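You operate a simulated robot arm through the tools that you are given. There is no shell and no other tool.

You run a simulated robot arm. Do the job below in one go: nothing can be reset, and whatever is moved stays where it is left.

Task
Fetch bobbin L302 from the grey stand, latch it on the winder, set the steel slide to 5 mm.
Fine: turn the stand to bring it out from under the cover; the other bobbins stay in their seats.

It is judged by the outcome, as a careful person would: the job done as asked, and still so three seconds after it is handed in. It fails if anything else is knocked over, pushed out of place, dropped, spilled or broken. A push-on lid holds only when it is set on centred and level and pressed home; a screw cap is set on level and turned clockwise until tight.

Robot
A 6-joint arm with a four-finger gripper, fixed in place. Base frame: the origin is at the foot of the arm, x ahead of it, y to its left, z up; the work surface is at about z = 786. Units: mm, rad, N and s.
With the tool pointing down near the work surface it reaches from about 520 to 900 mm from the base axis. Its first joint turns from -2.897 to 2.897 rad. Payload 3.43 kg.
Tool frame: the origin (TCP) lies between the finger pads and is the grasp point; the fingertips stand 30 mm ahead of it; z points along the fingers, y is the line along which they close. Largest opening 120 mm; the body of the gripper starts 85 mm behind the TCP.
Orientation is that of the tool frame in the base frame, as a unit quaternion [w, x, y, z]. With the fingers straight down and closing along the base's y, the tool's x points along the base's -x, its y along +y and its z along -z.

Tools
- The arm moves only by the tool send_rows. Its argument "increments" is a list of rows, each a list of 7 numbers: the shift along the base's x, y, z in units of 25 mm (1.0 is 25 mm), then the turn, a rotation vector about the base's x, y, z in units of 4 degrees (1.0 is 4 degrees), then the gripper command, from -1 (fully open) to 1 (shut), values between in proportion. In form: [[x, y, z, wx, wy, wz, hand], ...]. A call has 1 to 20 rows; each row shifts and turns the commanded pose from where the row before left it. A call with a number of a shift or a turn outside -1 to 1 is refused whole. Rows are played at 5 a second. More than 50 mm and 0.15 rad between two rows, or a gripper value outside its range, and nothing of the call is played. A pose out of reach is approached as far as the arm can. The call stops where the force on the tool passes 40 N (or 10 N more than at its start, if that is more) or the arm is blocked; 0.2 s more then pass. The fingers move at their own pace and stop on an object; they squeeze with about 32 N. The grip force told is the motor's: it shows also when the fingers shut on nothing. Time passes only in rows, and 0.2 s behind the last, so rows that do not move let the fingers close. The reply holds the time, the measured pose of the TCP, the force on the tool along the base axes, the opening and the grip force, in the units named above and with some noise, with the torque about the TCP (base axes, N m) and any sound that the robot's microphone picked up.
- Cameras (640 x 400 px; columns grow to the right, rows downward): "scene" is fixed at [51.8, -499.3, 1515.3]; the picture's right is [0.54, -0.84, 0.00], its down [-0.55, -0.36, -0.76] and it looks along [0.63, 0.41, -0.66] (base axes); focal length 375 px, centre (320, 200). "wrist" rides on the gripper at [71, -17, -121] in the tool frame; the picture's right is [0.23, 0.97, 0.00], its down [-0.81, 0.19, -0.55] and it looks along [-0.54, 0.13, 0.83] (tool axes); focal length 275 px, centre (320, 200). There is no depth. A picture from a camera that has moved, and an enlarged one, comes with that camera's place and axes in the base frame and with its lens.
- get_image(camera): a new picture of that camera. No time passes.
- raise_lower(by): slides the trunk up (or, below 0, down) by that many mm; the arm rides with it, the base frame stays. It gives what a move gives, with no picture.
- inspect(camera, box): a new picture of the part [left, top, right, bottom] of that camera's present view, enlarged. No time passes.
- hand_in(): hands the job in; it is judged then, once.

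Places have to be worked out from the pictures, the camera data and where the tool is seen. Open the gripper and draw the arm clear of the work before you hand the job in, unless the task says otherwise.

The tools are called by a JSON object that holds its "fn" and its "kwargs". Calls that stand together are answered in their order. send_rows: Moves the arm, as the interface text tells. Its arguments: {"type":"object","properties":{"increments":{"type":"array"}},"required":["increments"]} The other tools are called the same way: raise_lower (by) slides the trunk up or down; get_image (camera) takes a picture; inspect (camera, box) takes an enlarged picture of a part of a camera's view; hand_in () hands the job in.

At the start:

```text
clock: 0.0
tcp_pos: [543.9, 62.9, 1131.1]
orientation: [0.0, 0.0, 1.0, 0.0]
wrist_force: [-0.2, 0.6, -0.6]
ft_torque: [-0.01, 0.0, 0.02]
grip_width: 119.9
finger_force: 0.1
trunk travel left (down, up): [-150.0, 390.0]
```

scene: 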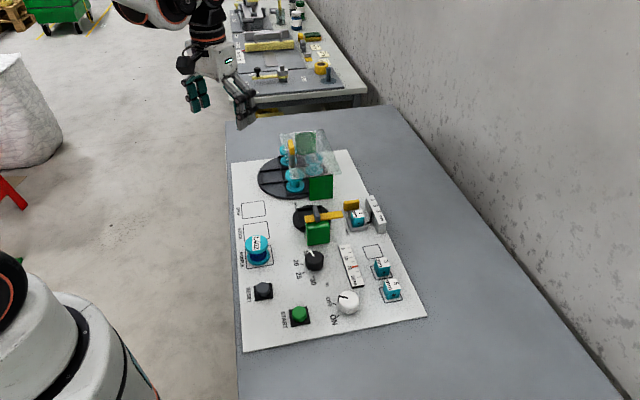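
wrist: 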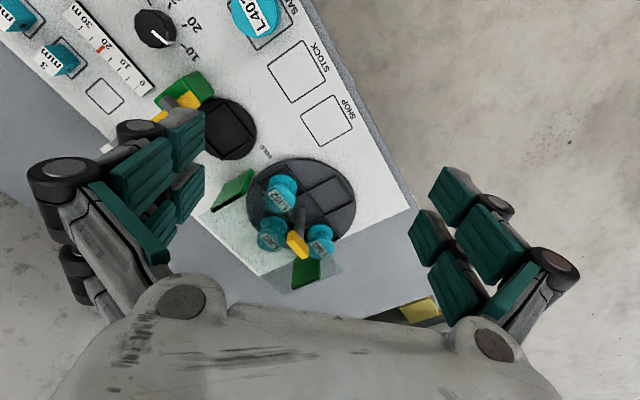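

I'll start by enlarging the views to understand the layout before any motion.

{"fn": "inspect", "kwargs": {"camera": "scene", "box": [230, 110, 390, 210]}}

{"fn": "inspect", "kwargs": {"camera": "scene", "box": [270, 190, 430, 290]}}

{"fn": "inspect", "kwargs": {"camera": "wrist", "box": [190, 120, 380, 300]}}

{"fn": "inspect", "kwargs": {"camera": "scene", "box": [225, 190, 435, 355]}}

```text
4.00 times, centred on (310, 160) of scene
camera zoom: at [51.8, -499.3, 1515.3], right [0.54, -0.84, 0.0], down [-0.55, -0.36, -0.76], along [0.63, 0.41, -0.66], focal length 1500 px, centre (360, 360)
```

zoom: 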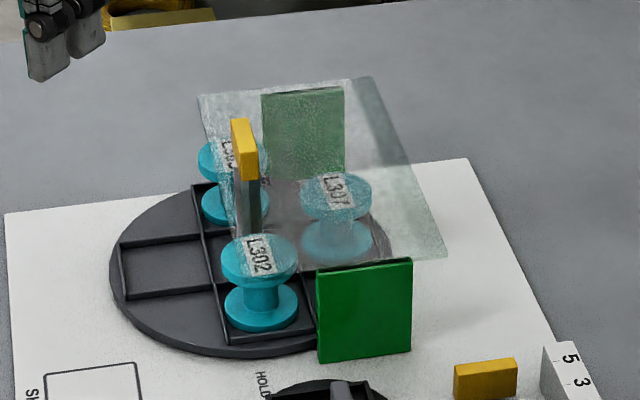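

```text
4.00 times, centred on (350, 240) of scene
camera zoom: at [51.8, -499.3, 1515.3], right [0.54, -0.84, 0.0], down [-0.55, -0.36, -0.76], along [0.63, 0.41, -0.66], focal length 1500 px, centre (200, 40)
```

zoom: 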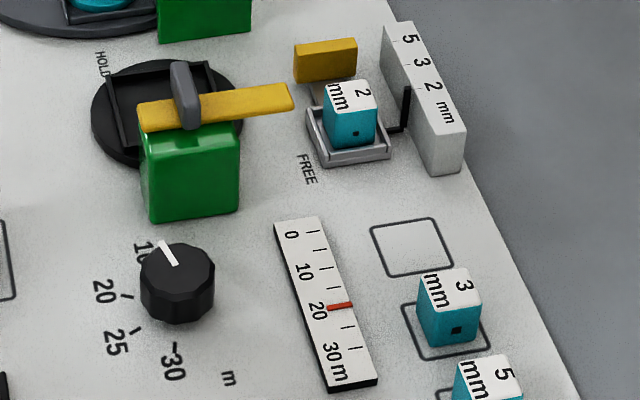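

```text
2.22 times, centred on (285, 210) of wrist
camera zoom: at [471.8, 45.7, 1251.8], right [-0.23, 0.97, 0.0], down [0.81, 0.19, 0.55], along [0.54, 0.13, -0.83], focal length 612 px, centre (398, 178)
```

zoom: 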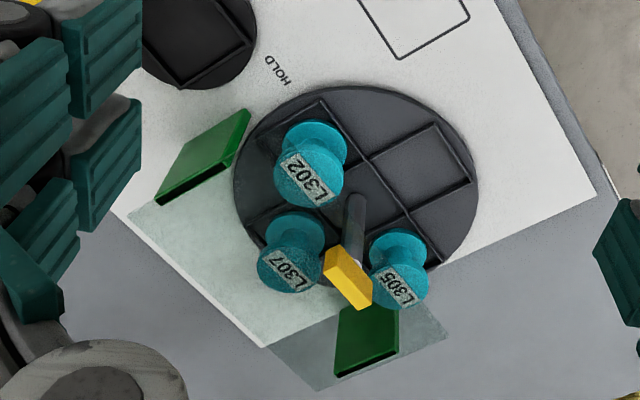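

```text
2.42 times, centred on (330, 272) of scene
camera zoom: at [51.8, -499.3, 1515.3], right [0.54, -0.84, 0.0], down [-0.55, -0.36, -0.76], along [0.63, 0.41, -0.66], focal length 909 px, centre (296, 24)
```

zoom: 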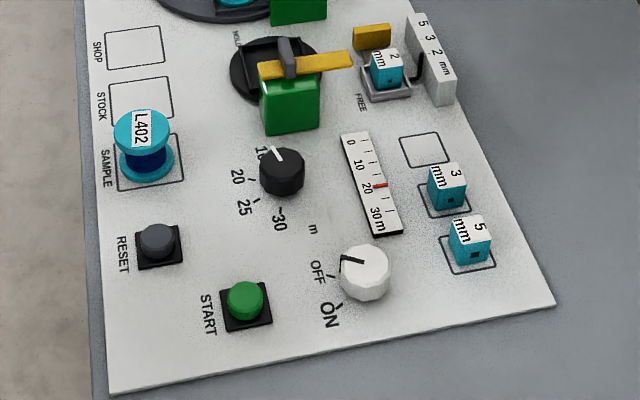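

The board is rotated about 45° to the base. By my estimate the turntable is near (787, 78), the winder near (666, -74) and the steel tray with the 5/3/2 scale near (709, -191). I'll move the open, empty gripper high over the winder side for a closer wrist view.

{"fn": "send_rows", "kwargs": {"increments": [[0.1, -1, -0.6, 0, 0, 0, -1], [0.1, -1, -0.6, 0, 0, 0, -1], [0.1, -1, -0.6, 0, 0, 0, -1], [0.1, -1, -0.6, 0, 0, 0, -1], [0.1, -1, -0.6, 0, 0, 0, -1], [0.1, -1, -0.6, 0, 0, 0, -1], [0.1, -1, -0.6, 0, 0, 0, -1], [0.1, -1, -0.6, 0, 0, 0, -1], [0.1, -1, -0.6, 0, 0, 0, -1], [0, 0, 0, 0, 0, 0, -1]]}}

{"fn": "get_image", "kwargs": {"camera": "wrist"}}

{"fn": "get_image", "kwargs": {"camera": "scene"}}

```text
clock: 2.2
tcp_pos: [565.9, -162.1, 995.6]
orientation: [-0.001, 0.0, 1.0, 0.0]
wrist_force: [0.5, -0.5, -0.5]
ft_torque: [0.01, 0.0, 0.01]
grip_width: 120.1
finger_force: 0.0
trunk travel left (down, up): [-150.0, 390.0]
```

```text
taken
camera wrist: at [494.7, -179.6, 1116.5], right [-0.23, 0.97, 0.0], down [0.81, 0.19, 0.55], along [0.54, 0.13, -0.83], focal length 275 px, centre (320, 200)
```

wrist: 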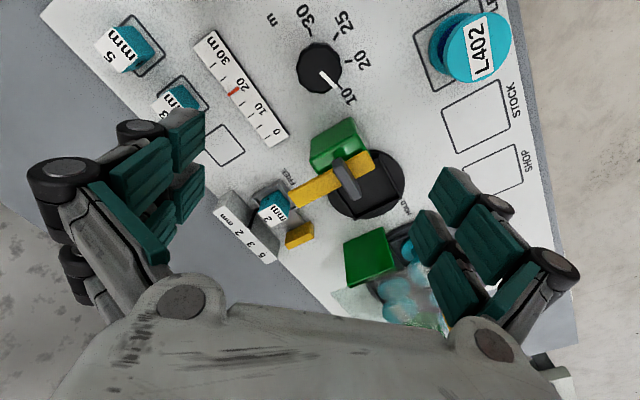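

```text
taken
```

scene: 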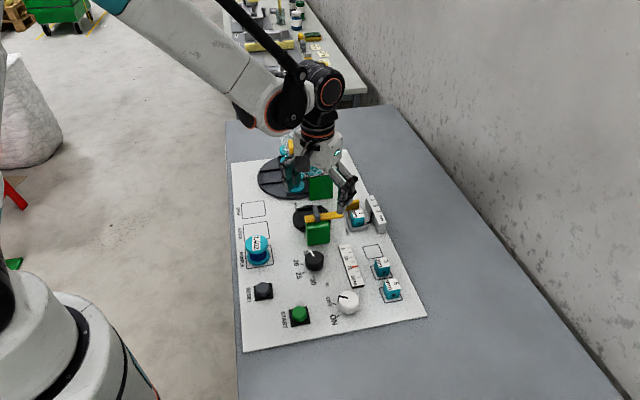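

I'll enlarge the winder and slide area of this wrist view to see the latch lever, the seat and the tray pointer.

{"fn": "inspect", "kwargs": {"camera": "wrist", "box": [200, 110, 360, 270]}}

{"fn": "inspect", "kwargs": {"camera": "wrist", "box": [280, 100, 440, 230]}}

{"fn": "inspect", "kwargs": {"camera": "scene", "box": [280, 180, 400, 260]}}

```text
2.50 times, centred on (280, 190) of wrist
camera zoom: at [494.7, -179.6, 1116.5], right [-0.23, 0.97, 0.0], down [0.81, 0.19, 0.55], along [0.54, 0.13, -0.83], focal length 688 px, centre (420, 225)
```

zoom: 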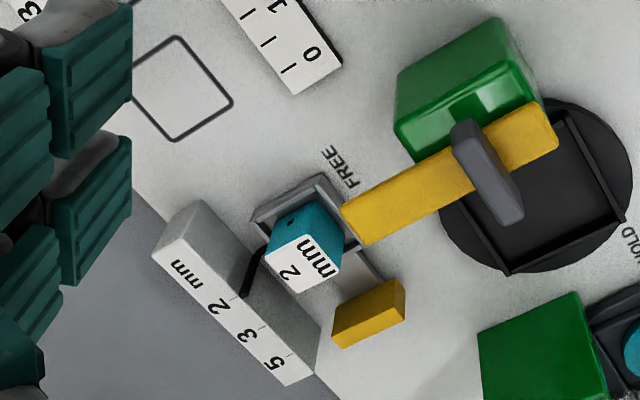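

```text
3.08 times, centred on (360, 165) of wrist
camera zoom: at [494.7, -179.6, 1116.5], right [-0.23, 0.97, 0.0], down [0.81, 0.19, 0.55], along [0.54, 0.13, -0.83], focal length 847 px, centre (197, 308)
```

zoom: 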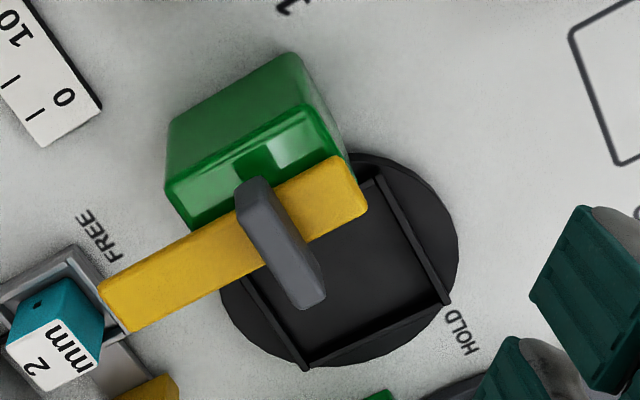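

```text
5.00 times, centred on (340, 220) of scene
camera zoom: at [51.8, -499.3, 1515.3], right [0.54, -0.84, 0.0], down [-0.55, -0.36, -0.76], along [0.63, 0.41, -0.66], focal length 1875 px, centre (220, 100)
```

zoom: 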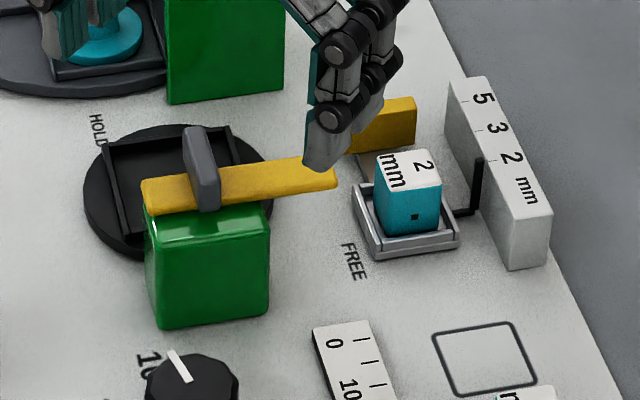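

The steel slide carries a black pointer, now at 2 on the 5/3/2 scale, with a yellow tab at its far end. The lever pivots at the grey fin near (611, -124), top about z=891, and points to FREE. Next I'll move over to look closely at the turntable, staying high.

{"fn": "send_rows", "kwargs": {"increments": [[0.5, 0.92, 0, 0, 0, 0, -1], [0.5, 0.92, 0, 0, 0, 0, -1], [0.5, 0.92, 0, 0, 0, 0, -1], [0.5, 0.92, 0, 0, 0, 0, -1], [0.5, 0.92, 0, 0, 0, 0, -1], [0.5, 0.92, 0, 0, 0, 0, -1], [0.5, 0.92, 0, 0, 0, 0, -1], [0.5, 0.92, 0, 0, 0, 0, -1], [0.5, 0.92, 0, 0, 0, 0, -1], [0, 0, 0, 0, 0, 0, -1]]}}

{"fn": "get_image", "kwargs": {"camera": "wrist"}}

{"fn": "inspect", "kwargs": {"camera": "wrist", "box": [220, 100, 440, 300]}}

{"fn": "get_image", "kwargs": {"camera": "scene"}}

```text
clock: 4.4
tcp_pos: [678.2, 45.0, 995.0]
orientation: [0.001, 0.0, 1.0, 0.0]
wrist_force: [0.6, 0.2, -1.1]
ft_torque: [0.0, 0.03, 0.0]
grip_width: 120.0
finger_force: 0.1
trunk travel left (down, up): [-150.0, 390.0]
```

```text
taken
camera wrist: at [607.1, 27.9, 1116.9], right [-0.23, 0.97, 0.0], down [0.81, 0.19, 0.55], along [0.54, 0.13, -0.83], focal length 275 px, centre (320, 200)
```

wrist: 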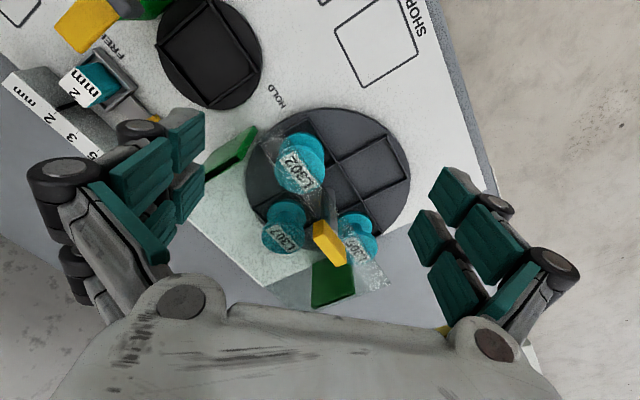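

```text
2.00 times, centred on (330, 200) of wrist
camera zoom: at [607.1, 27.9, 1116.9], right [-0.23, 0.97, 0.0], down [0.81, 0.19, 0.55], along [0.54, 0.13, -0.83], focal length 551 px, centre (300, 200)
```

zoom: 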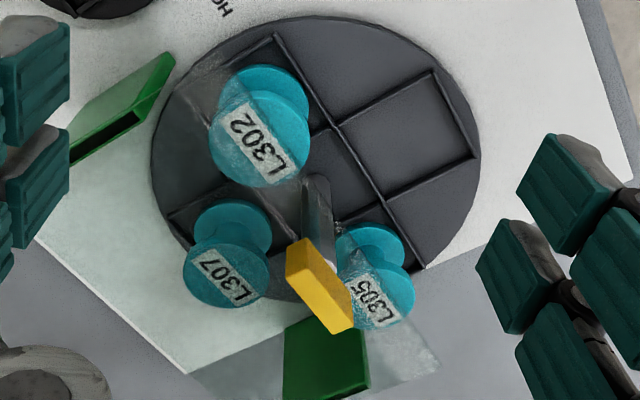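

```text
taken
```

scene: 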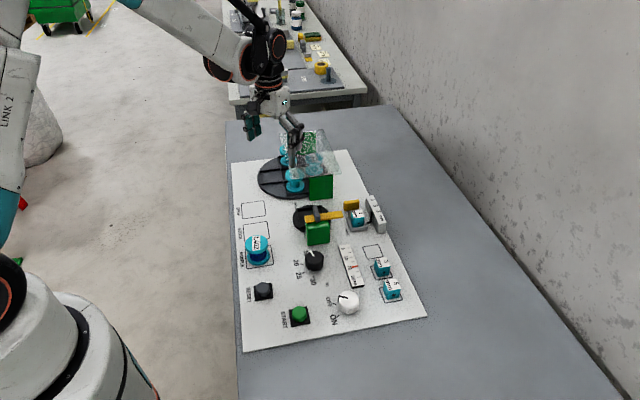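

The cover's edge crosses L302's top. I'll enlarge more to locate the cover edges, dividers and handle.

{"fn": "inspect", "kwargs": {"camera": "wrist", "box": [240, 100, 340, 200]}}

{"fn": "inspect", "kwargs": {"camera": "wrist", "box": [290, 160, 420, 300]}}

{"fn": "inspect", "kwargs": {"camera": "scene", "box": [250, 115, 360, 210]}}

```text
4.00 times, centred on (290, 150) of wrist
camera zoom: at [607.1, 27.9, 1116.9], right [-0.23, 0.97, 0.0], down [0.81, 0.19, 0.55], along [0.54, 0.13, -0.83], focal length 1101 px, centre (440, 400)
```

zoom: 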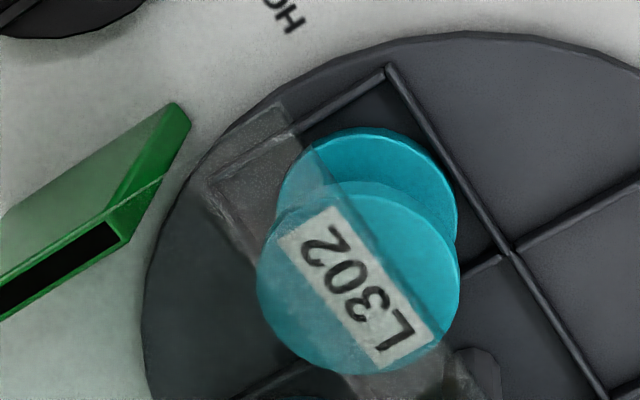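

```text
2.86 times, centred on (355, 230) of wrist
camera zoom: at [607.1, 27.9, 1116.9], right [-0.23, 0.97, 0.0], down [0.81, 0.19, 0.55], along [0.54, 0.13, -0.83], focal length 786 px, centre (220, 114)
```

zoom: 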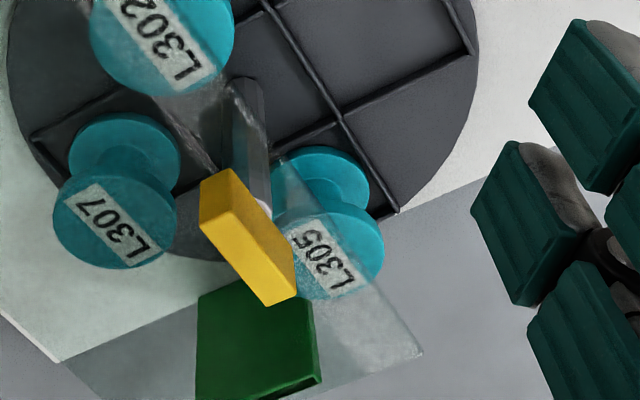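

```text
4.21 times, centred on (305, 162) of scene
camera zoom: at [51.8, -499.3, 1515.3], right [0.54, -0.84, 0.0], down [-0.55, -0.36, -0.76], along [0.63, 0.41, -0.66], focal length 1579 px, centre (383, 358)
```

zoom: 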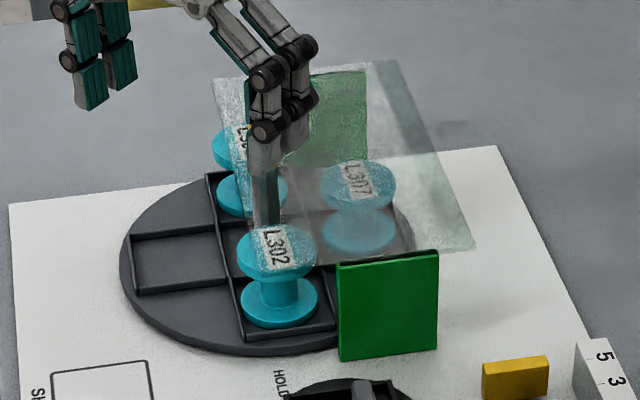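

The seats sit at about ±49 mm in x and y around a stand centre near (797, 88). The cover edge runs at z≈875 along the board axis, about 17 mm past the centre. A clockwise quarter turn should bring L302 to the open side. I'll zoom in on the yellow handle to get its orientation and height.

{"fn": "inspect", "kwargs": {"camera": "wrist", "box": [290, 170, 370, 290]}}

{"fn": "inspect", "kwargs": {"camera": "wrist", "box": [0, 0, 160, 160]}}

```text
3.33 times, centred on (330, 230) of wrist
camera zoom: at [607.1, 27.9, 1116.9], right [-0.23, 0.97, 0.0], down [0.81, 0.19, 0.55], along [0.54, 0.13, -0.83], focal length 918 px, centre (287, 100)
```

zoom: 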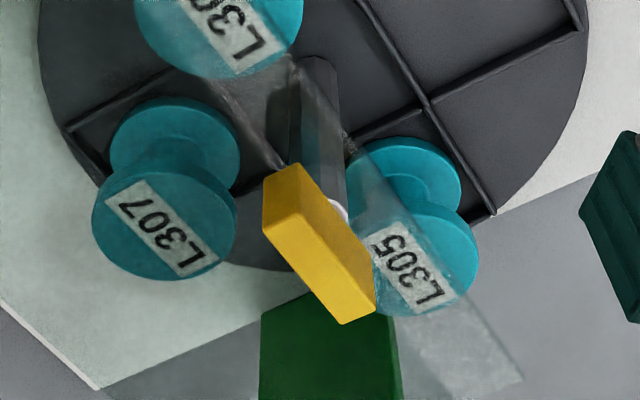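

```text
2.50 times, centred on (80, 80) of wrist
camera zoom: at [607.1, 27.9, 1116.9], right [-0.23, 0.97, 0.0], down [0.81, 0.19, 0.55], along [0.54, 0.13, -0.83], focal length 688 px, centre (920, 500)
```

zoom: 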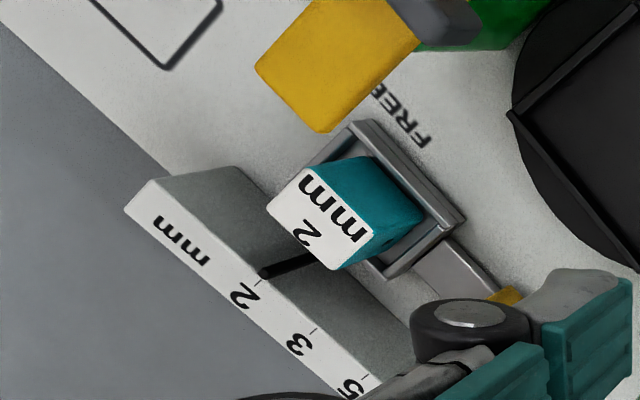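

The handle is a 48×14 mm yellow bar along the board's long axis, centred near (800, 86), with its top at about z=903. I'll move above it, turning the tool +45° so the fingers close across its thin side, and check alignment there.

{"fn": "send_rows", "kwargs": {"increments": [[0.4, 0.14, 0, 0, 0, 0.9375, -1], [0.4, 0.14, 0, 0, 0, 0.9375, -1], [0.4, 0.14, 0, 0, 0, 0.9375, -1], [0.4, 0.14, 0, 0, 0, 0.9375, -1], [0.4, 0.14, 0, 0, 0, 0.9375, -1], [0.4, 0.14, 0, 0, 0, 0.9375, -1], [0.4, 0.14, 0, 0, 0, 0.9375, -1], [0.4, 0.14, 0, 0, 0, 0.9375, -1], [0.4, 0.14, 0, 0, 0, 0.9375, -1], [0.4, 0.14, 0, 0, 0, 0.9375, -1], [0.4, 0.14, 0, 0, 0, 0.9375, -1], [0.4, 0.14, 0, 0, 0, 0.9375, -1], [0, 0, 0, 0, 0, 0, -1]]}}

{"fn": "get_image", "kwargs": {"camera": "wrist"}}

{"fn": "inspect", "kwargs": {"camera": "scene", "box": [230, 60, 390, 210]}}

```text
clock: 7.2
tcp_pos: [800.0, 87.1, 994.9]
orientation: [0.0, -0.383, 0.924, 0.0]
wrist_force: [0.0, 0.2, -0.3]
ft_torque: [0.0, 0.02, 0.03]
grip_width: 119.8
finger_force: 0.0
trunk travel left (down, up): [-150.0, 390.0]
```

```text
taken
camera wrist: at [760.4, 24.2, 1117.0], right [-0.85, 0.52, 0.0], down [0.44, 0.71, 0.55], along [0.29, 0.47, -0.83], focal length 275 px, centre (320, 200)
```

wrist: 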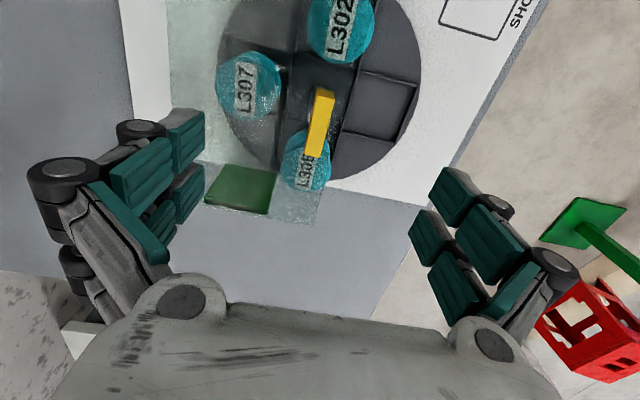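

```text
2.67 times, centred on (310, 135) of scene
camera zoom: at [51.8, -499.3, 1515.3], right [0.54, -0.84, 0.0], down [-0.55, -0.36, -0.76], along [0.63, 0.41, -0.66], focal length 1000 px, centre (347, 373)
```

zoom: 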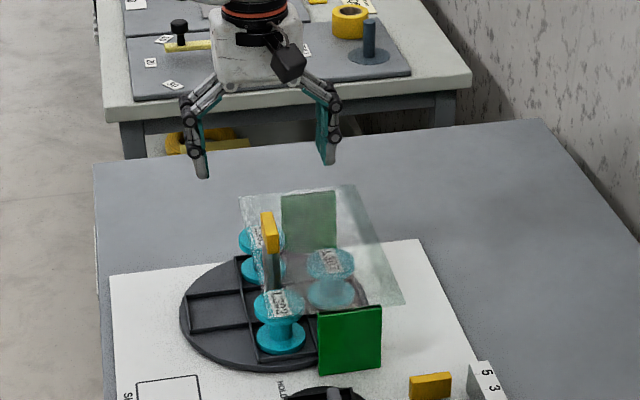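

The handle is now seen nearly end-on. I'll zoom in to get its axis precisely.

{"fn": "inspect", "kwargs": {"camera": "wrist", "box": [270, 70, 370, 190]}}

{"fn": "inspect", "kwargs": {"camera": "wrist", "box": [200, 0, 430, 230]}}

{"fn": "inspect", "kwargs": {"camera": "scene", "box": [275, 130, 345, 200]}}

```text
3.33 times, centred on (320, 130) of wrist
camera zoom: at [760.4, 24.2, 1117.0], right [-0.85, 0.52, 0.0], down [0.44, 0.71, 0.55], along [0.29, 0.47, -0.83], focal length 918 px, centre (320, 433)
```

zoom: 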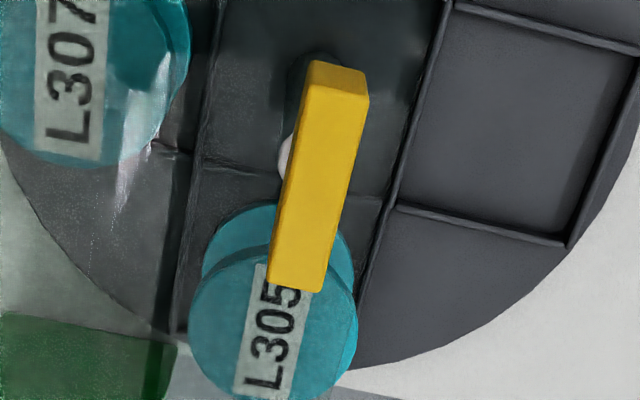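

```text
1.74 times, centred on (315, 115) of wrist
camera zoom: at [760.4, 24.2, 1117.0], right [-0.85, 0.52, 0.0], down [0.44, 0.71, 0.55], along [0.29, 0.47, -0.83], focal length 479 px, centre (329, 348)
```

zoom: 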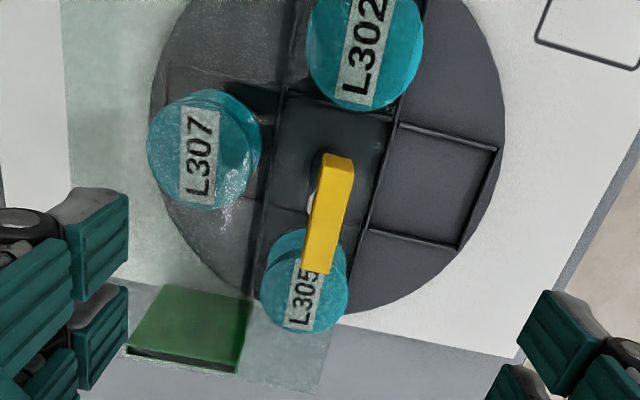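

```text
5.71 times, centred on (310, 165) of scene
camera zoom: at [51.8, -499.3, 1515.3], right [0.54, -0.84, 0.0], down [-0.55, -0.36, -0.76], along [0.63, 0.41, -0.66], focal length 2143 px, centre (377, 400)
```

zoom: 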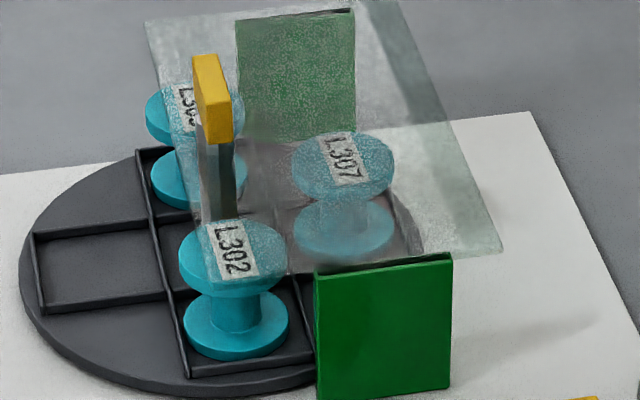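

The handle axis is at (800, 87), which matches the TCP. Its bar spans about z 878–903 above the cover. I'll descend so the fingertips stop near z=886, above the cover plate, and check before closing.

{"fn": "send_rows", "kwargs": {"increments": [[0, 0, -0.8, 0, 0, 0, -0.4], [0, 0, -0.8, 0, 0, 0, -0.4], [0, 0, -0.8, 0, 0, 0, -0.4], [0, 0, -0.7, 0, 0, 0, -0.4], [0, 0, 0, 0, 0, 0, -0.4]]}}

{"fn": "get_image", "kwargs": {"camera": "wrist"}}

{"fn": "inspect", "kwargs": {"camera": "scene", "box": [250, 90, 370, 210]}}

```text
clock: 8.4
tcp_pos: [799.2, 87.5, 918.0]
orientation: [0.001, -0.382, 0.924, 0.0]
wrist_force: [-0.4, -0.2, 0.3]
ft_torque: [-0.02, 0.04, 0.02]
grip_width: 83.8
finger_force: 0.1
trunk travel left (down, up): [-150.0, 390.0]
```

```text
taken
camera wrist: at [759.9, 24.4, 1039.1], right [-0.85, 0.53, 0.0], down [0.44, 0.71, 0.55], along [0.29, 0.47, -0.83], focal length 275 px, centre (320, 200)
```

wrist: 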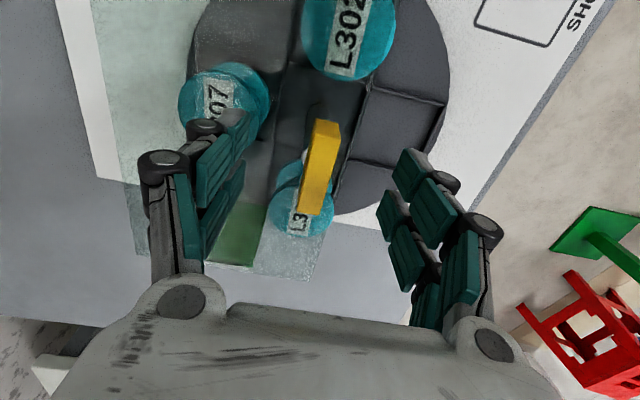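

```text
3.33 times, centred on (310, 150) of scene
camera zoom: at [51.8, -499.3, 1515.3], right [0.54, -0.84, 0.0], down [-0.55, -0.36, -0.76], along [0.63, 0.41, -0.66], focal length 1250 px, centre (353, 367)
```

zoom: 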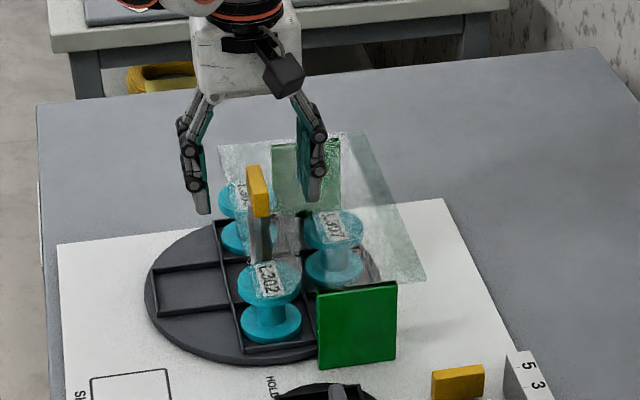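

The handle sits centred between the fingers with the tips above the cover. I'll close on it and watch the forces.

{"fn": "send_rows", "kwargs": {"increments": [[0, 0, 0, 0, 0, 0, 0.3], [0, 0, 0, 0, 0, 0, 0.6], [0, 0, 0, 0, 0, 0, 1], [0, 0, 0, 0, 0, 0, 1]]}}

{"fn": "get_image", "kwargs": {"camera": "wrist"}}

{"fn": "inspect", "kwargs": {"camera": "scene", "box": [250, 90, 370, 210]}}

```text
clock: 9.4
tcp_pos: [800.6, 84.8, 918.3]
orientation: [-0.001, -0.382, 0.924, 0.0]
wrist_force: [16.5, -8.0, 4.2]
ft_torque: [0.04, -0.79, -0.04]
grip_width: 13.8
finger_force: 44.9
trunk travel left (down, up): [-150.0, 390.0]
```

```text
taken
camera wrist: at [761.0, 22.9, 1039.0], right [-0.85, 0.53, 0.0], down [0.44, 0.71, 0.55], along [0.29, 0.47, -0.83], focal length 275 px, centre (320, 200)
```

wrist: 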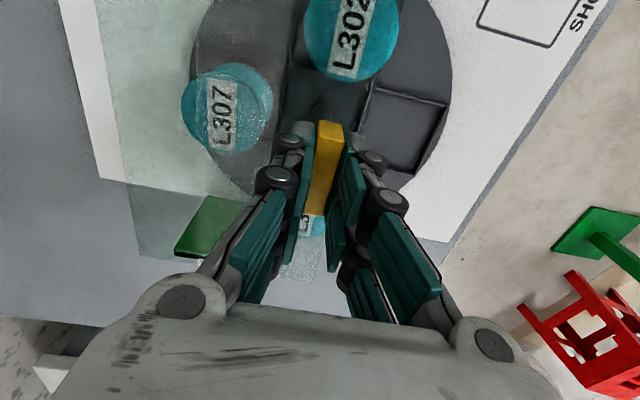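

```text
3.33 times, centred on (310, 150) of scene
camera zoom: at [51.8, -499.3, 1515.3], right [0.54, -0.84, 0.0], down [-0.55, -0.36, -0.76], along [0.63, 0.41, -0.66], focal length 1250 px, centre (353, 367)
```

zoom: 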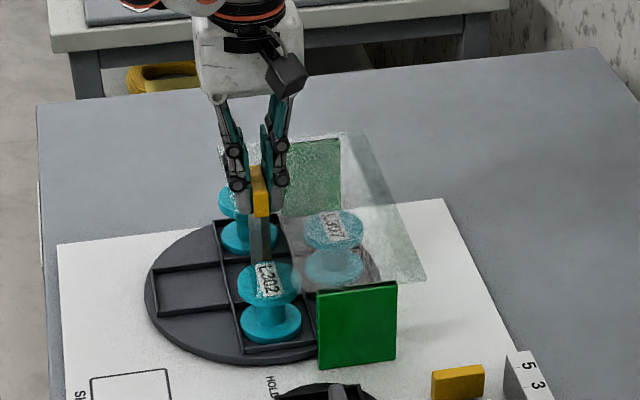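

The bar is gripped at 13.8 mm. The force shows my commanded centre is about 2.7 mm off across the bar, so I'll shift by (+2, -2) mm to unload it, then start a short clockwise turn and check how the stand responds.

{"fn": "send_rows", "kwargs": {"increments": [[0.08, -0.08, 0, 0, 0, 0, 1], [0, 0, 0, 0, 0, 0, 1]]}}

{"fn": "send_rows", "kwargs": {"increments": [[0, 0, 0, 0, 0, -0.5, 1], [0, 0, 0, 0, 0, -0.5, 1], [0, 0, 0, 0, 0, -0.5, 1], [0, 0, 0, 0, 0, -0.5, 1], [0, 0, 0, 0, 0, 0, 1]]}}

{"fn": "get_image", "kwargs": {"camera": "wrist"}}

{"fn": "inspect", "kwargs": {"camera": "scene", "box": [250, 90, 370, 210]}}

```text
clock: 10.0
tcp_pos: [799.8, 86.3, 919.3]
orientation: [0.0, -0.383, 0.924, 0.001]
wrist_force: [1.4, -1.8, 0.3]
ft_torque: [0.92, -0.92, 0.02]
grip_width: 14.2
finger_force: 44.8
trunk travel left (down, up): [-150.0, 390.0]
```

```text
clock: 11.2
tcp_pos: [800.0, 85.7, 919.5]
orientation: [0.0, -0.317, 0.948, 0.0]
wrist_force: [-11.0, -0.1, -10.5]
ft_torque: [0.42, -0.26, 0.03]
grip_width: 13.7
finger_force: 45.2
trunk travel left (down, up): [-150.0, 390.0]
```

```text
taken
camera wrist: at [753.3, 28.6, 1039.1], right [-0.77, 0.64, 0.0], down [0.53, 0.64, 0.55], along [0.35, 0.43, -0.83], focal length 275 px, centre (320, 200)
```

wrist: 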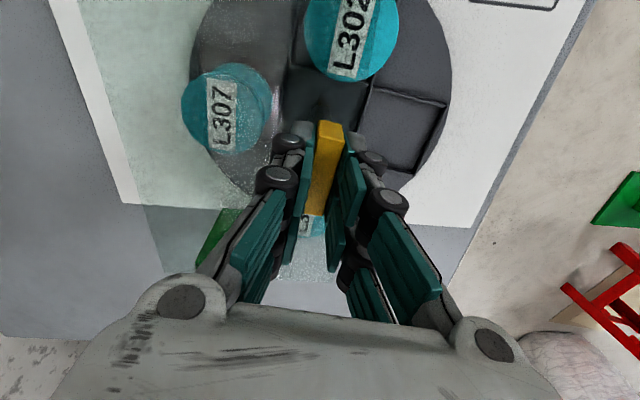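

```text
3.33 times, centred on (310, 150) of scene
camera zoom: at [51.8, -499.3, 1515.3], right [0.54, -0.84, 0.0], down [-0.55, -0.36, -0.76], along [0.63, 0.41, -0.66], focal length 1250 px, centre (353, 367)
```

zoom: 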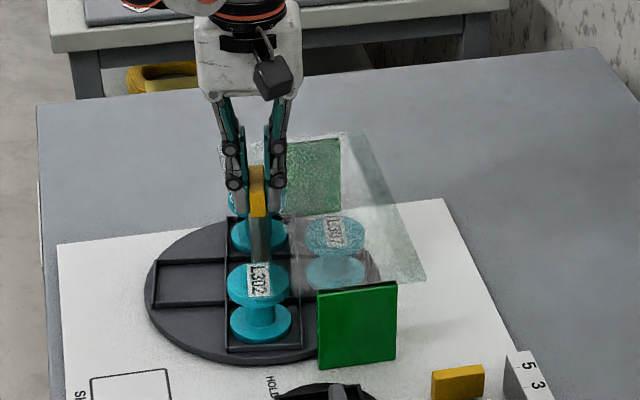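

The stand turned smoothly with the handle by 8° and the bobbins rode along in their seats. I'll continue clockwise at a gentle rate.

{"fn": "send_rows", "kwargs": {"increments": [[0, 0, 0, 0, 0, -0.6, 1], [0, 0, 0, 0, 0, -0.6, 1], [0, 0, 0, 0, 0, -0.6, 1], [0, 0, 0, 0, 0, -0.6, 1], [0, 0, 0, 0, 0, -0.6, 1], [0, 0, 0, 0, 0, -0.6, 1], [0, 0, 0, 0, 0, -0.6, 1], [0, 0, 0, 0, 0, -0.6, 1], [0, 0, 0, 0, 0, -0.6, 1], [0, 0, 0, 0, 0, -0.6, 1], [0, 0, 0, 0, 0, 0, 1]]}}

{"fn": "inspect", "kwargs": {"camera": "scene", "box": [250, 90, 370, 210]}}

```text
clock: 13.6
tcp_pos: [801.8, 84.5, 917.6]
orientation: [0.0, -0.113, 0.994, 0.0]
wrist_force: [-6.2, -2.2, -1.3]
ft_torque: [-0.29, 1.05, -0.04]
grip_width: 14.0
finger_force: 44.9
trunk travel left (down, up): [-150.0, 390.0]
```

```text
3.33 times, centred on (310, 150) of scene
camera zoom: at [51.8, -499.3, 1515.3], right [0.54, -0.84, 0.0], down [-0.55, -0.36, -0.76], along [0.63, 0.41, -0.66], focal length 1250 px, centre (353, 367)
```

zoom: 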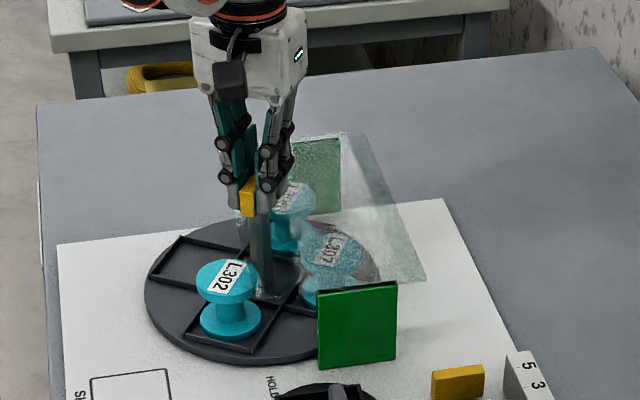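

Forces stay low and L302 is coming out. Now I'll do the remaining 58° to complete the quarter turn.

{"fn": "send_rows", "kwargs": {"increments": [[0, 0, 0, 0, 0, -0.76, 1], [0, 0, 0, 0, 0, -0.76, 1], [0, 0, 0, 0, 0, -0.76, 1], [0, 0, 0, 0, 0, -0.76, 1], [0, 0, 0, 0, 0, -0.76, 1], [0, 0, 0, 0, 0, -0.76, 1], [0, 0, 0, 0, 0, -0.76, 1], [0, 0, 0, 0, 0, -0.76, 1], [0, 0, 0, 0, 0, -0.76, 1], [0, 0, 0, 0, 0, -0.76, 1], [0, 0, 0, 0, 0, -0.76, 1], [0, 0, 0, 0, 0, -0.76, 1], [0, 0, 0, 0, 0, -0.76, 1], [0, 0, 0, 0, 0, -0.76, 1], [0, 0, 0, 0, 0, -0.76, 1], [0, 0, 0, 0, 0, -0.76, 1], [0, 0, 0, 0, 0, -0.76, 1], [0, 0, 0, 0, 0, -0.76, 1], [0, 0, 0, 0, 0, -0.82, 1], [0, 0, 0, 0, 0, 0, 1]]}}

{"fn": "inspect", "kwargs": {"camera": "scene", "box": [250, 90, 370, 210]}}

{"fn": "get_image", "kwargs": {"camera": "wrist"}}

```text
clock: 17.8
tcp_pos: [800.6, 83.4, 919.0]
orientation: [-0.001, 0.383, 0.924, 0.001]
wrist_force: [-22.3, -22.3, -21.5]
ft_torque: [-0.75, 0.49, 0.04]
grip_width: 13.9
finger_force: 45.3
trunk travel left (down, up): [-150.0, 390.0]
```

```text
3.33 times, centred on (310, 150) of scene
camera zoom: at [51.8, -499.3, 1515.3], right [0.54, -0.84, 0.0], down [-0.55, -0.36, -0.76], along [0.63, 0.41, -0.66], focal length 1250 px, centre (353, 367)
```

zoom: 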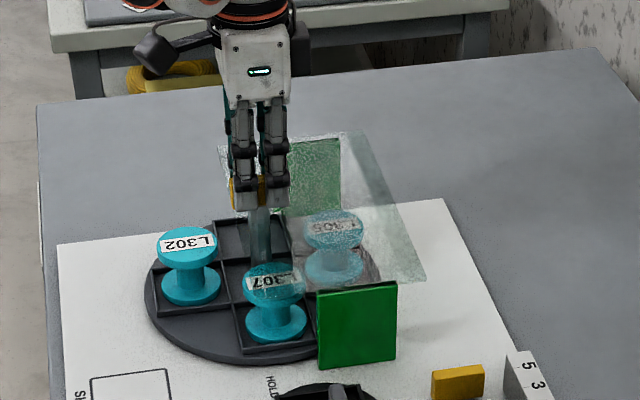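

```text
taken
camera wrist: at [737.7, 121.3, 1039.2], right [0.53, 0.85, 0.0], down [0.71, -0.44, 0.55], along [0.47, -0.29, -0.83], focal length 275 px, centre (320, 200)
```

wrist: 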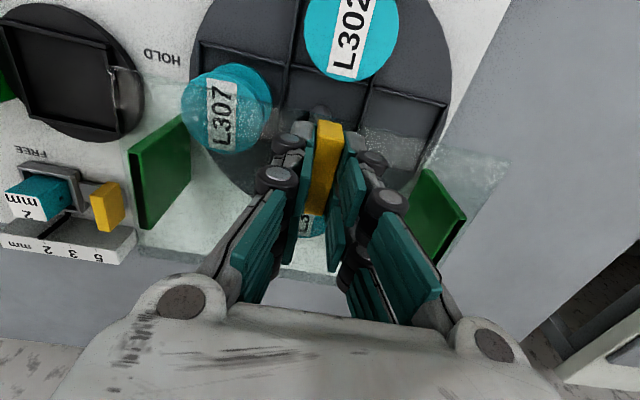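

The quarter turn is complete and L302 is fully out on the open side, with the others still seated. I'll relieve the residual side force with a small shift along -e1, then open and lift straight up.

{"fn": "send_rows", "kwargs": {"increments": [[-0.08, -0.08, 0, 0, 0, 0, 1], [0, 0, 0, 0, 0, 0, 1]]}}

```text
clock: 18.4
tcp_pos: [800.1, 82.6, 919.0]
orientation: [0.0, 0.383, 0.924, 0.001]
wrist_force: [2.4, -12.8, -7.8]
ft_torque: [0.56, 0.72, -0.01]
grip_width: 13.9
finger_force: 45.2
trunk travel left (down, up): [-150.0, 390.0]
```

The side force has mostly gone. Now I'll open to a moderate width and lift straight up clear of the handle.

{"fn": "send_rows", "kwargs": {"increments": [[0, 0, 0, 0, 0, 0, 0.5], [0, 0, 0, 0, 0, 0, 0.2], [0, 0, 0, 0, 0, 0, -0.3], [0, 0, 0.5, 0, 0, 0, -0.3], [0, 0, 1, 0, 0, 0, -0.3], [0, 0, 1, 0, 0, 0, -0.3], [0, 0, 0.6, 0, 0, 0, -0.3], [0, 0, 0, 0, 0, 0, -0.3]]}}

{"fn": "get_image", "kwargs": {"camera": "wrist"}}

{"fn": "inspect", "kwargs": {"camera": "scene", "box": [240, 110, 360, 210]}}

```text
clock: 20.2
tcp_pos: [798.7, 84.4, 995.3]
orientation: [0.0, 0.382, 0.924, -0.001]
wrist_force: [-0.4, 0.3, 0.0]
ft_torque: [0.03, 0.0, 0.01]
grip_width: 77.9
finger_force: 0.0
trunk travel left (down, up): [-150.0, 390.0]
```

```text
taken
camera wrist: at [736.0, 120.8, 1116.8], right [0.53, 0.85, 0.0], down [0.71, -0.44, 0.55], along [0.47, -0.29, -0.83], focal length 275 px, centre (320, 200)
```

wrist: 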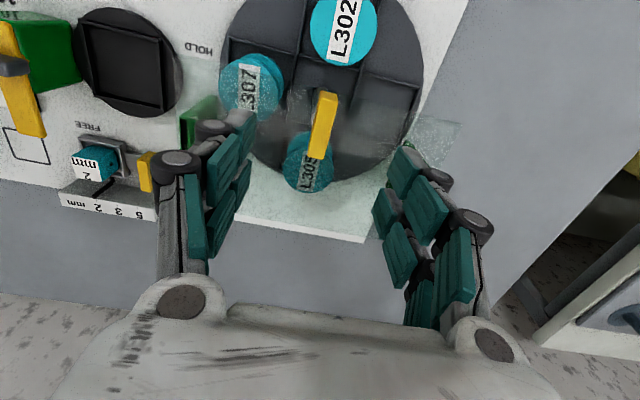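

```text
4.00 times, centred on (300, 160) of scene
camera zoom: at [51.8, -499.3, 1515.3], right [0.54, -0.84, 0.0], down [-0.55, -0.36, -0.76], along [0.63, 0.41, -0.66], focal length 1500 px, centre (400, 360)
```

zoom: 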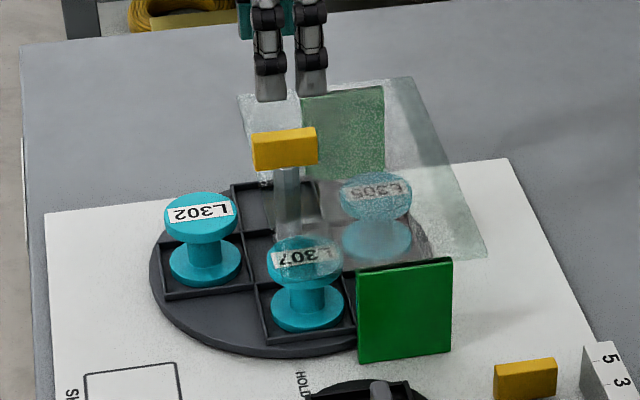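

The stand is where I wanted it and undisturbed. I'll zoom on L302 in both views to triangulate its centre and flange heights.

{"fn": "inspect", "kwargs": {"camera": "wrist", "box": [290, 0, 390, 80]}}

{"fn": "inspect", "kwargs": {"camera": "scene", "box": [260, 145, 320, 195]}}

```text
5.00 times, centred on (340, 40) of wrist
camera zoom: at [736.0, 120.8, 1116.8], right [0.53, 0.85, 0.0], down [0.71, -0.44, 0.55], along [0.47, -0.29, -0.83], focal length 1376 px, centre (220, 1000)
```

zoom: 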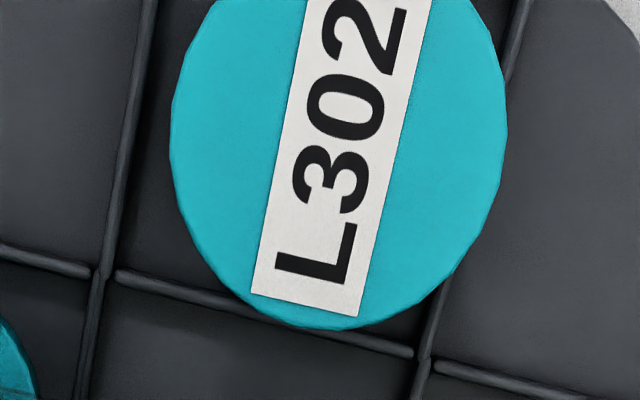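

```text
8.00 times, centred on (290, 170) of scene
camera zoom: at [51.8, -499.3, 1515.3], right [0.54, -0.84, 0.0], down [-0.55, -0.36, -0.76], along [0.63, 0.41, -0.66], focal length 3001 px, centre (560, 440)
```

zoom: 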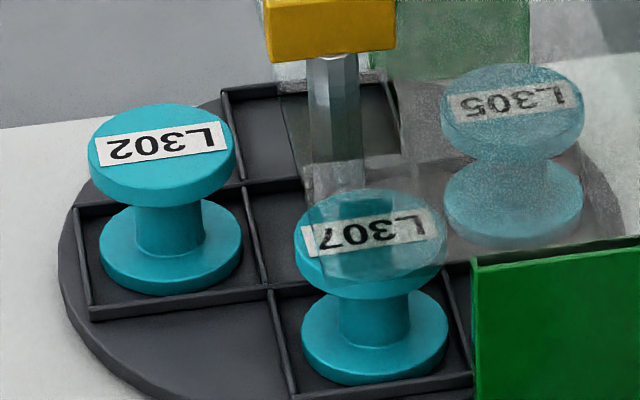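

L302's top flange is centred at about (753.5, 134.5), diameter 56, top z≈846. I'll move over it at safe height with the fingers closing along e1, clear of cover and handle, lower part way, and check the alignment.

{"fn": "send_rows", "kwargs": {"increments": [[-0.6, 0.68, 0, 0, 0, 0, -0.3], [-0.6, 0.68, 0, 0, 0, 0, -0.3], [-0.6, 0.68, 0, 0, 0, 0, -0.3], [0, 0, -0.9, 0, 0, 0, -0.3], [0, 0, -0.9, 0, 0, 0, -0.3], [0, 0, 0, 0, 0, 0, -0.3]]}}

{"fn": "get_image", "kwargs": {"camera": "wrist"}}

{"fn": "inspect", "kwargs": {"camera": "scene", "box": [240, 90, 360, 210]}}

```text
clock: 21.6
tcp_pos: [755.1, 135.6, 950.1]
orientation: [-0.001, 0.382, 0.924, 0.0]
wrist_force: [0.1, -0.3, -0.3]
ft_torque: [0.02, 0.02, -0.01]
grip_width: 78.2
finger_force: 0.1
trunk travel left (down, up): [-150.0, 390.0]
```

```text
taken
camera wrist: at [691.6, 172.2, 1070.9], right [0.53, 0.85, 0.0], down [0.71, -0.44, 0.55], along [0.47, -0.29, -0.83], focal length 275 px, centre (320, 200)
```

wrist: 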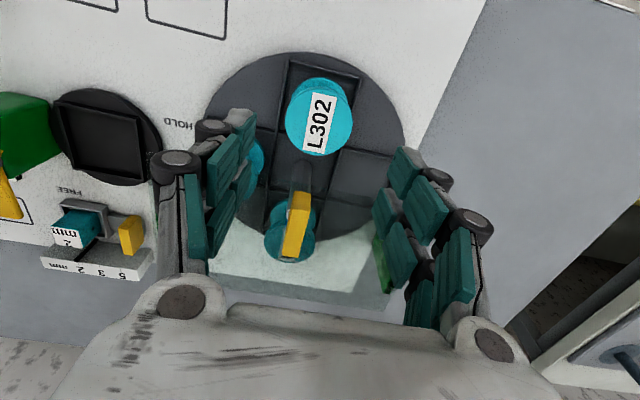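

```text
3.33 times, centred on (300, 150) of scene
camera zoom: at [51.8, -499.3, 1515.3], right [0.54, -0.84, 0.0], down [-0.55, -0.36, -0.76], along [0.63, 0.41, -0.66], focal length 1250 px, centre (387, 367)
```

zoom: 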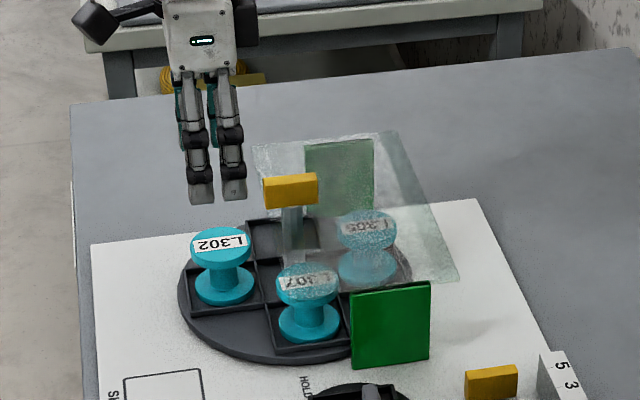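

L302 appears aligned along the closing direction but a few mm off across it. I'll zoom to measure the offset accurately.

{"fn": "inspect", "kwargs": {"camera": "wrist", "box": [260, 60, 380, 170]}}

```text
3.64 times, centred on (320, 115) of wrist
camera zoom: at [691.6, 172.2, 1070.9], right [0.53, 0.85, 0.0], down [0.71, -0.44, 0.55], along [0.47, -0.29, -0.83], focal length 1001 px, centre (320, 509)
```

zoom: 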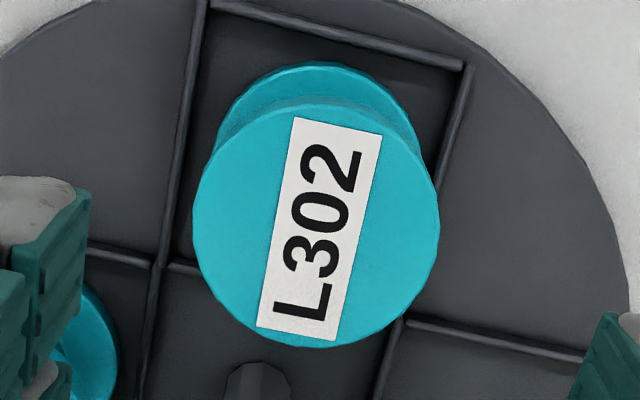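

The label centre, which accounts for perspective, lines up with the tool axis within 1 mm. I'll descend to TCP z≈839, with the fingertips around z=809 between the flanges' heights and clear of the dividers.

{"fn": "send_rows", "kwargs": {"increments": [[0, 0, -0.9, 0, 0, 0, -0.3], [0, 0, -0.9, 0, 0, 0, -0.3], [0, 0, -0.9, 0, 0, 0, -0.3], [0, 0, -0.6, 0, 0, 0, -0.3], [0, 0, -0.6, 0, 0, 0, -0.3], [0, 0, -0.3, 0, 0, 0, -0.3], [0, 0, -0.3, 0, 0, 0, -0.3], [0, 0, 0, 0, 0, 0, -0.3]]}}

{"fn": "get_image", "kwargs": {"camera": "wrist"}}

{"fn": "inspect", "kwargs": {"camera": "scene", "box": [240, 110, 340, 200]}}

```text
clock: 23.4
tcp_pos: [754.3, 134.1, 838.7]
orientation: [0.0, 0.383, 0.924, 0.0]
wrist_force: [-0.4, -0.4, 0.0]
ft_torque: [0.03, 0.03, -0.02]
grip_width: 78.0
finger_force: 0.1
trunk travel left (down, up): [-150.0, 390.0]
```

```text
taken
camera wrist: at [690.7, 172.2, 959.3], right [0.53, 0.85, 0.0], down [0.71, -0.44, 0.55], along [0.47, -0.29, -0.83], focal length 275 px, centre (320, 200)
```

wrist: 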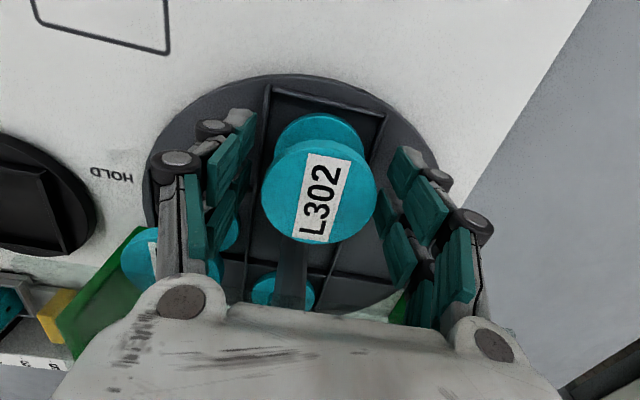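

```text
4.44 times, centred on (290, 155) of scene
camera zoom: at [51.8, -499.3, 1515.3], right [0.54, -0.84, 0.0], down [-0.55, -0.36, -0.76], along [0.63, 0.41, -0.66], focal length 1667 px, centre (453, 400)
```

zoom: 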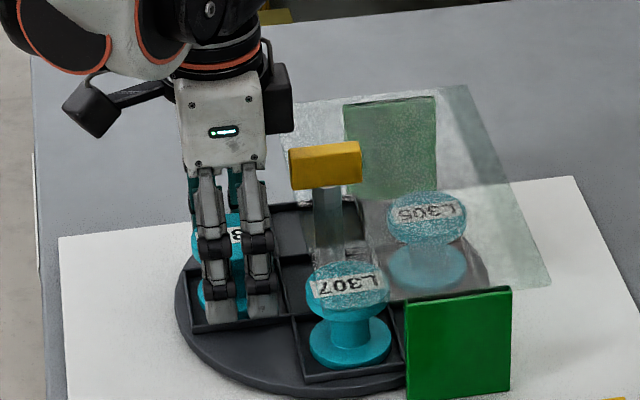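

L302's label centre is at (321, 197) and the tool axis should project to about (320, 196), so the centring is right. Nothing is touching, so I'll close on the top flange.

{"fn": "send_rows", "kwargs": {"increments": [[0, 0, 0, 0, 0, 0, -0.1], [0, 0, 0, 0, 0, 0, 0.05], [0, 0, 0, 0, 0, 0, 0.2], [0, 0, 0, 0, 0, 0, 0.5], [0, 0, 0, 0, 0, 0, 0.5]]}}

{"fn": "get_image", "kwargs": {"camera": "wrist"}}

```text
clock: 24.6
tcp_pos: [754.0, 133.8, 839.1]
orientation: [0.0, 0.382, 0.924, 0.0]
wrist_force: [0.8, -0.5, 1.1]
ft_torque: [-0.04, 0.03, 0.0]
grip_width: 51.0
finger_force: 31.7
trunk travel left (down, up): [-150.0, 390.0]
```

```text
taken
camera wrist: at [690.6, 172.2, 959.6], right [0.53, 0.85, 0.0], down [0.71, -0.44, 0.55], along [0.47, -0.29, -0.83], focal length 275 px, centre (320, 200)
```

wrist: 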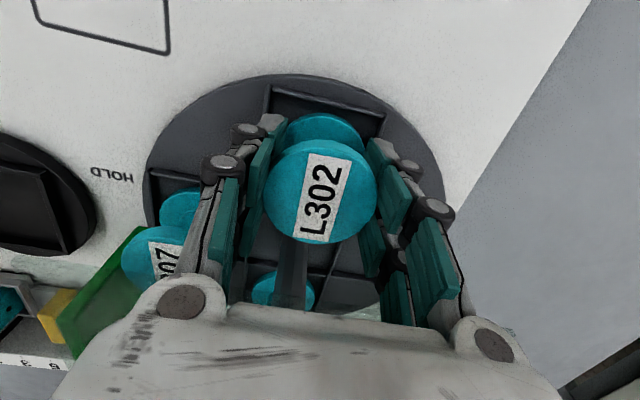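

Gripped at 51 mm with 32 N and no side load. I'll lift slowly and confirm the bobbin comes free of the seat without moving the stand.

{"fn": "send_rows", "kwargs": {"increments": [[0, 0, 0.2, 0, 0, 0, 0.5], [0, 0, 0.3, 0, 0, 0, 0.5], [0, 0, 0.4, 0, 0, 0, 0.5], [0, 0, 0.5, 0, 0, 0, 0.5], [0, 0, 0, 0, 0, 0, 0.5]]}}

{"fn": "get_image", "kwargs": {"camera": "wrist"}}

{"fn": "inspect", "kwargs": {"camera": "scene", "box": [240, 110, 340, 200]}}

```text
clock: 25.8
tcp_pos: [754.1, 134.2, 873.6]
orientation: [0.0, 0.382, 0.924, 0.0]
wrist_force: [0.3, -0.3, -0.6]
ft_torque: [-0.02, -0.01, 0.01]
grip_width: 50.8
finger_force: 32.3
trunk travel left (down, up): [-150.0, 390.0]
```

```text
taken
camera wrist: at [690.6, 172.2, 994.4], right [0.53, 0.85, 0.0], down [0.71, -0.44, 0.55], along [0.47, -0.29, -0.83], focal length 275 px, centre (320, 200)
```

wrist: 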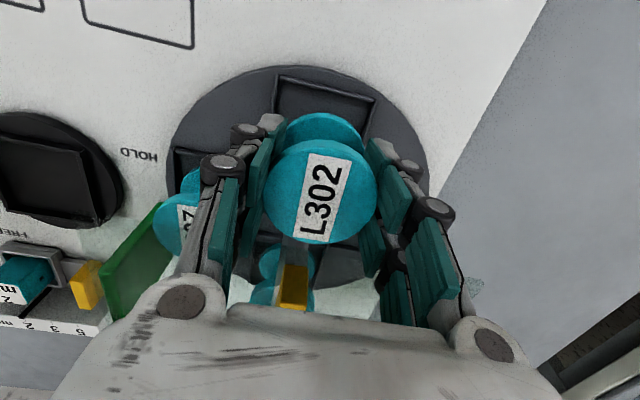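

```text
4.44 times, centred on (290, 155) of scene
camera zoom: at [51.8, -499.3, 1515.3], right [0.54, -0.84, 0.0], down [-0.55, -0.36, -0.76], along [0.63, 0.41, -0.66], focal length 1667 px, centre (453, 400)
```

zoom: 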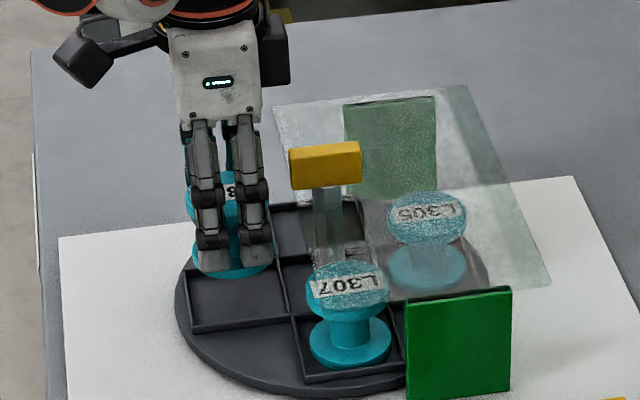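

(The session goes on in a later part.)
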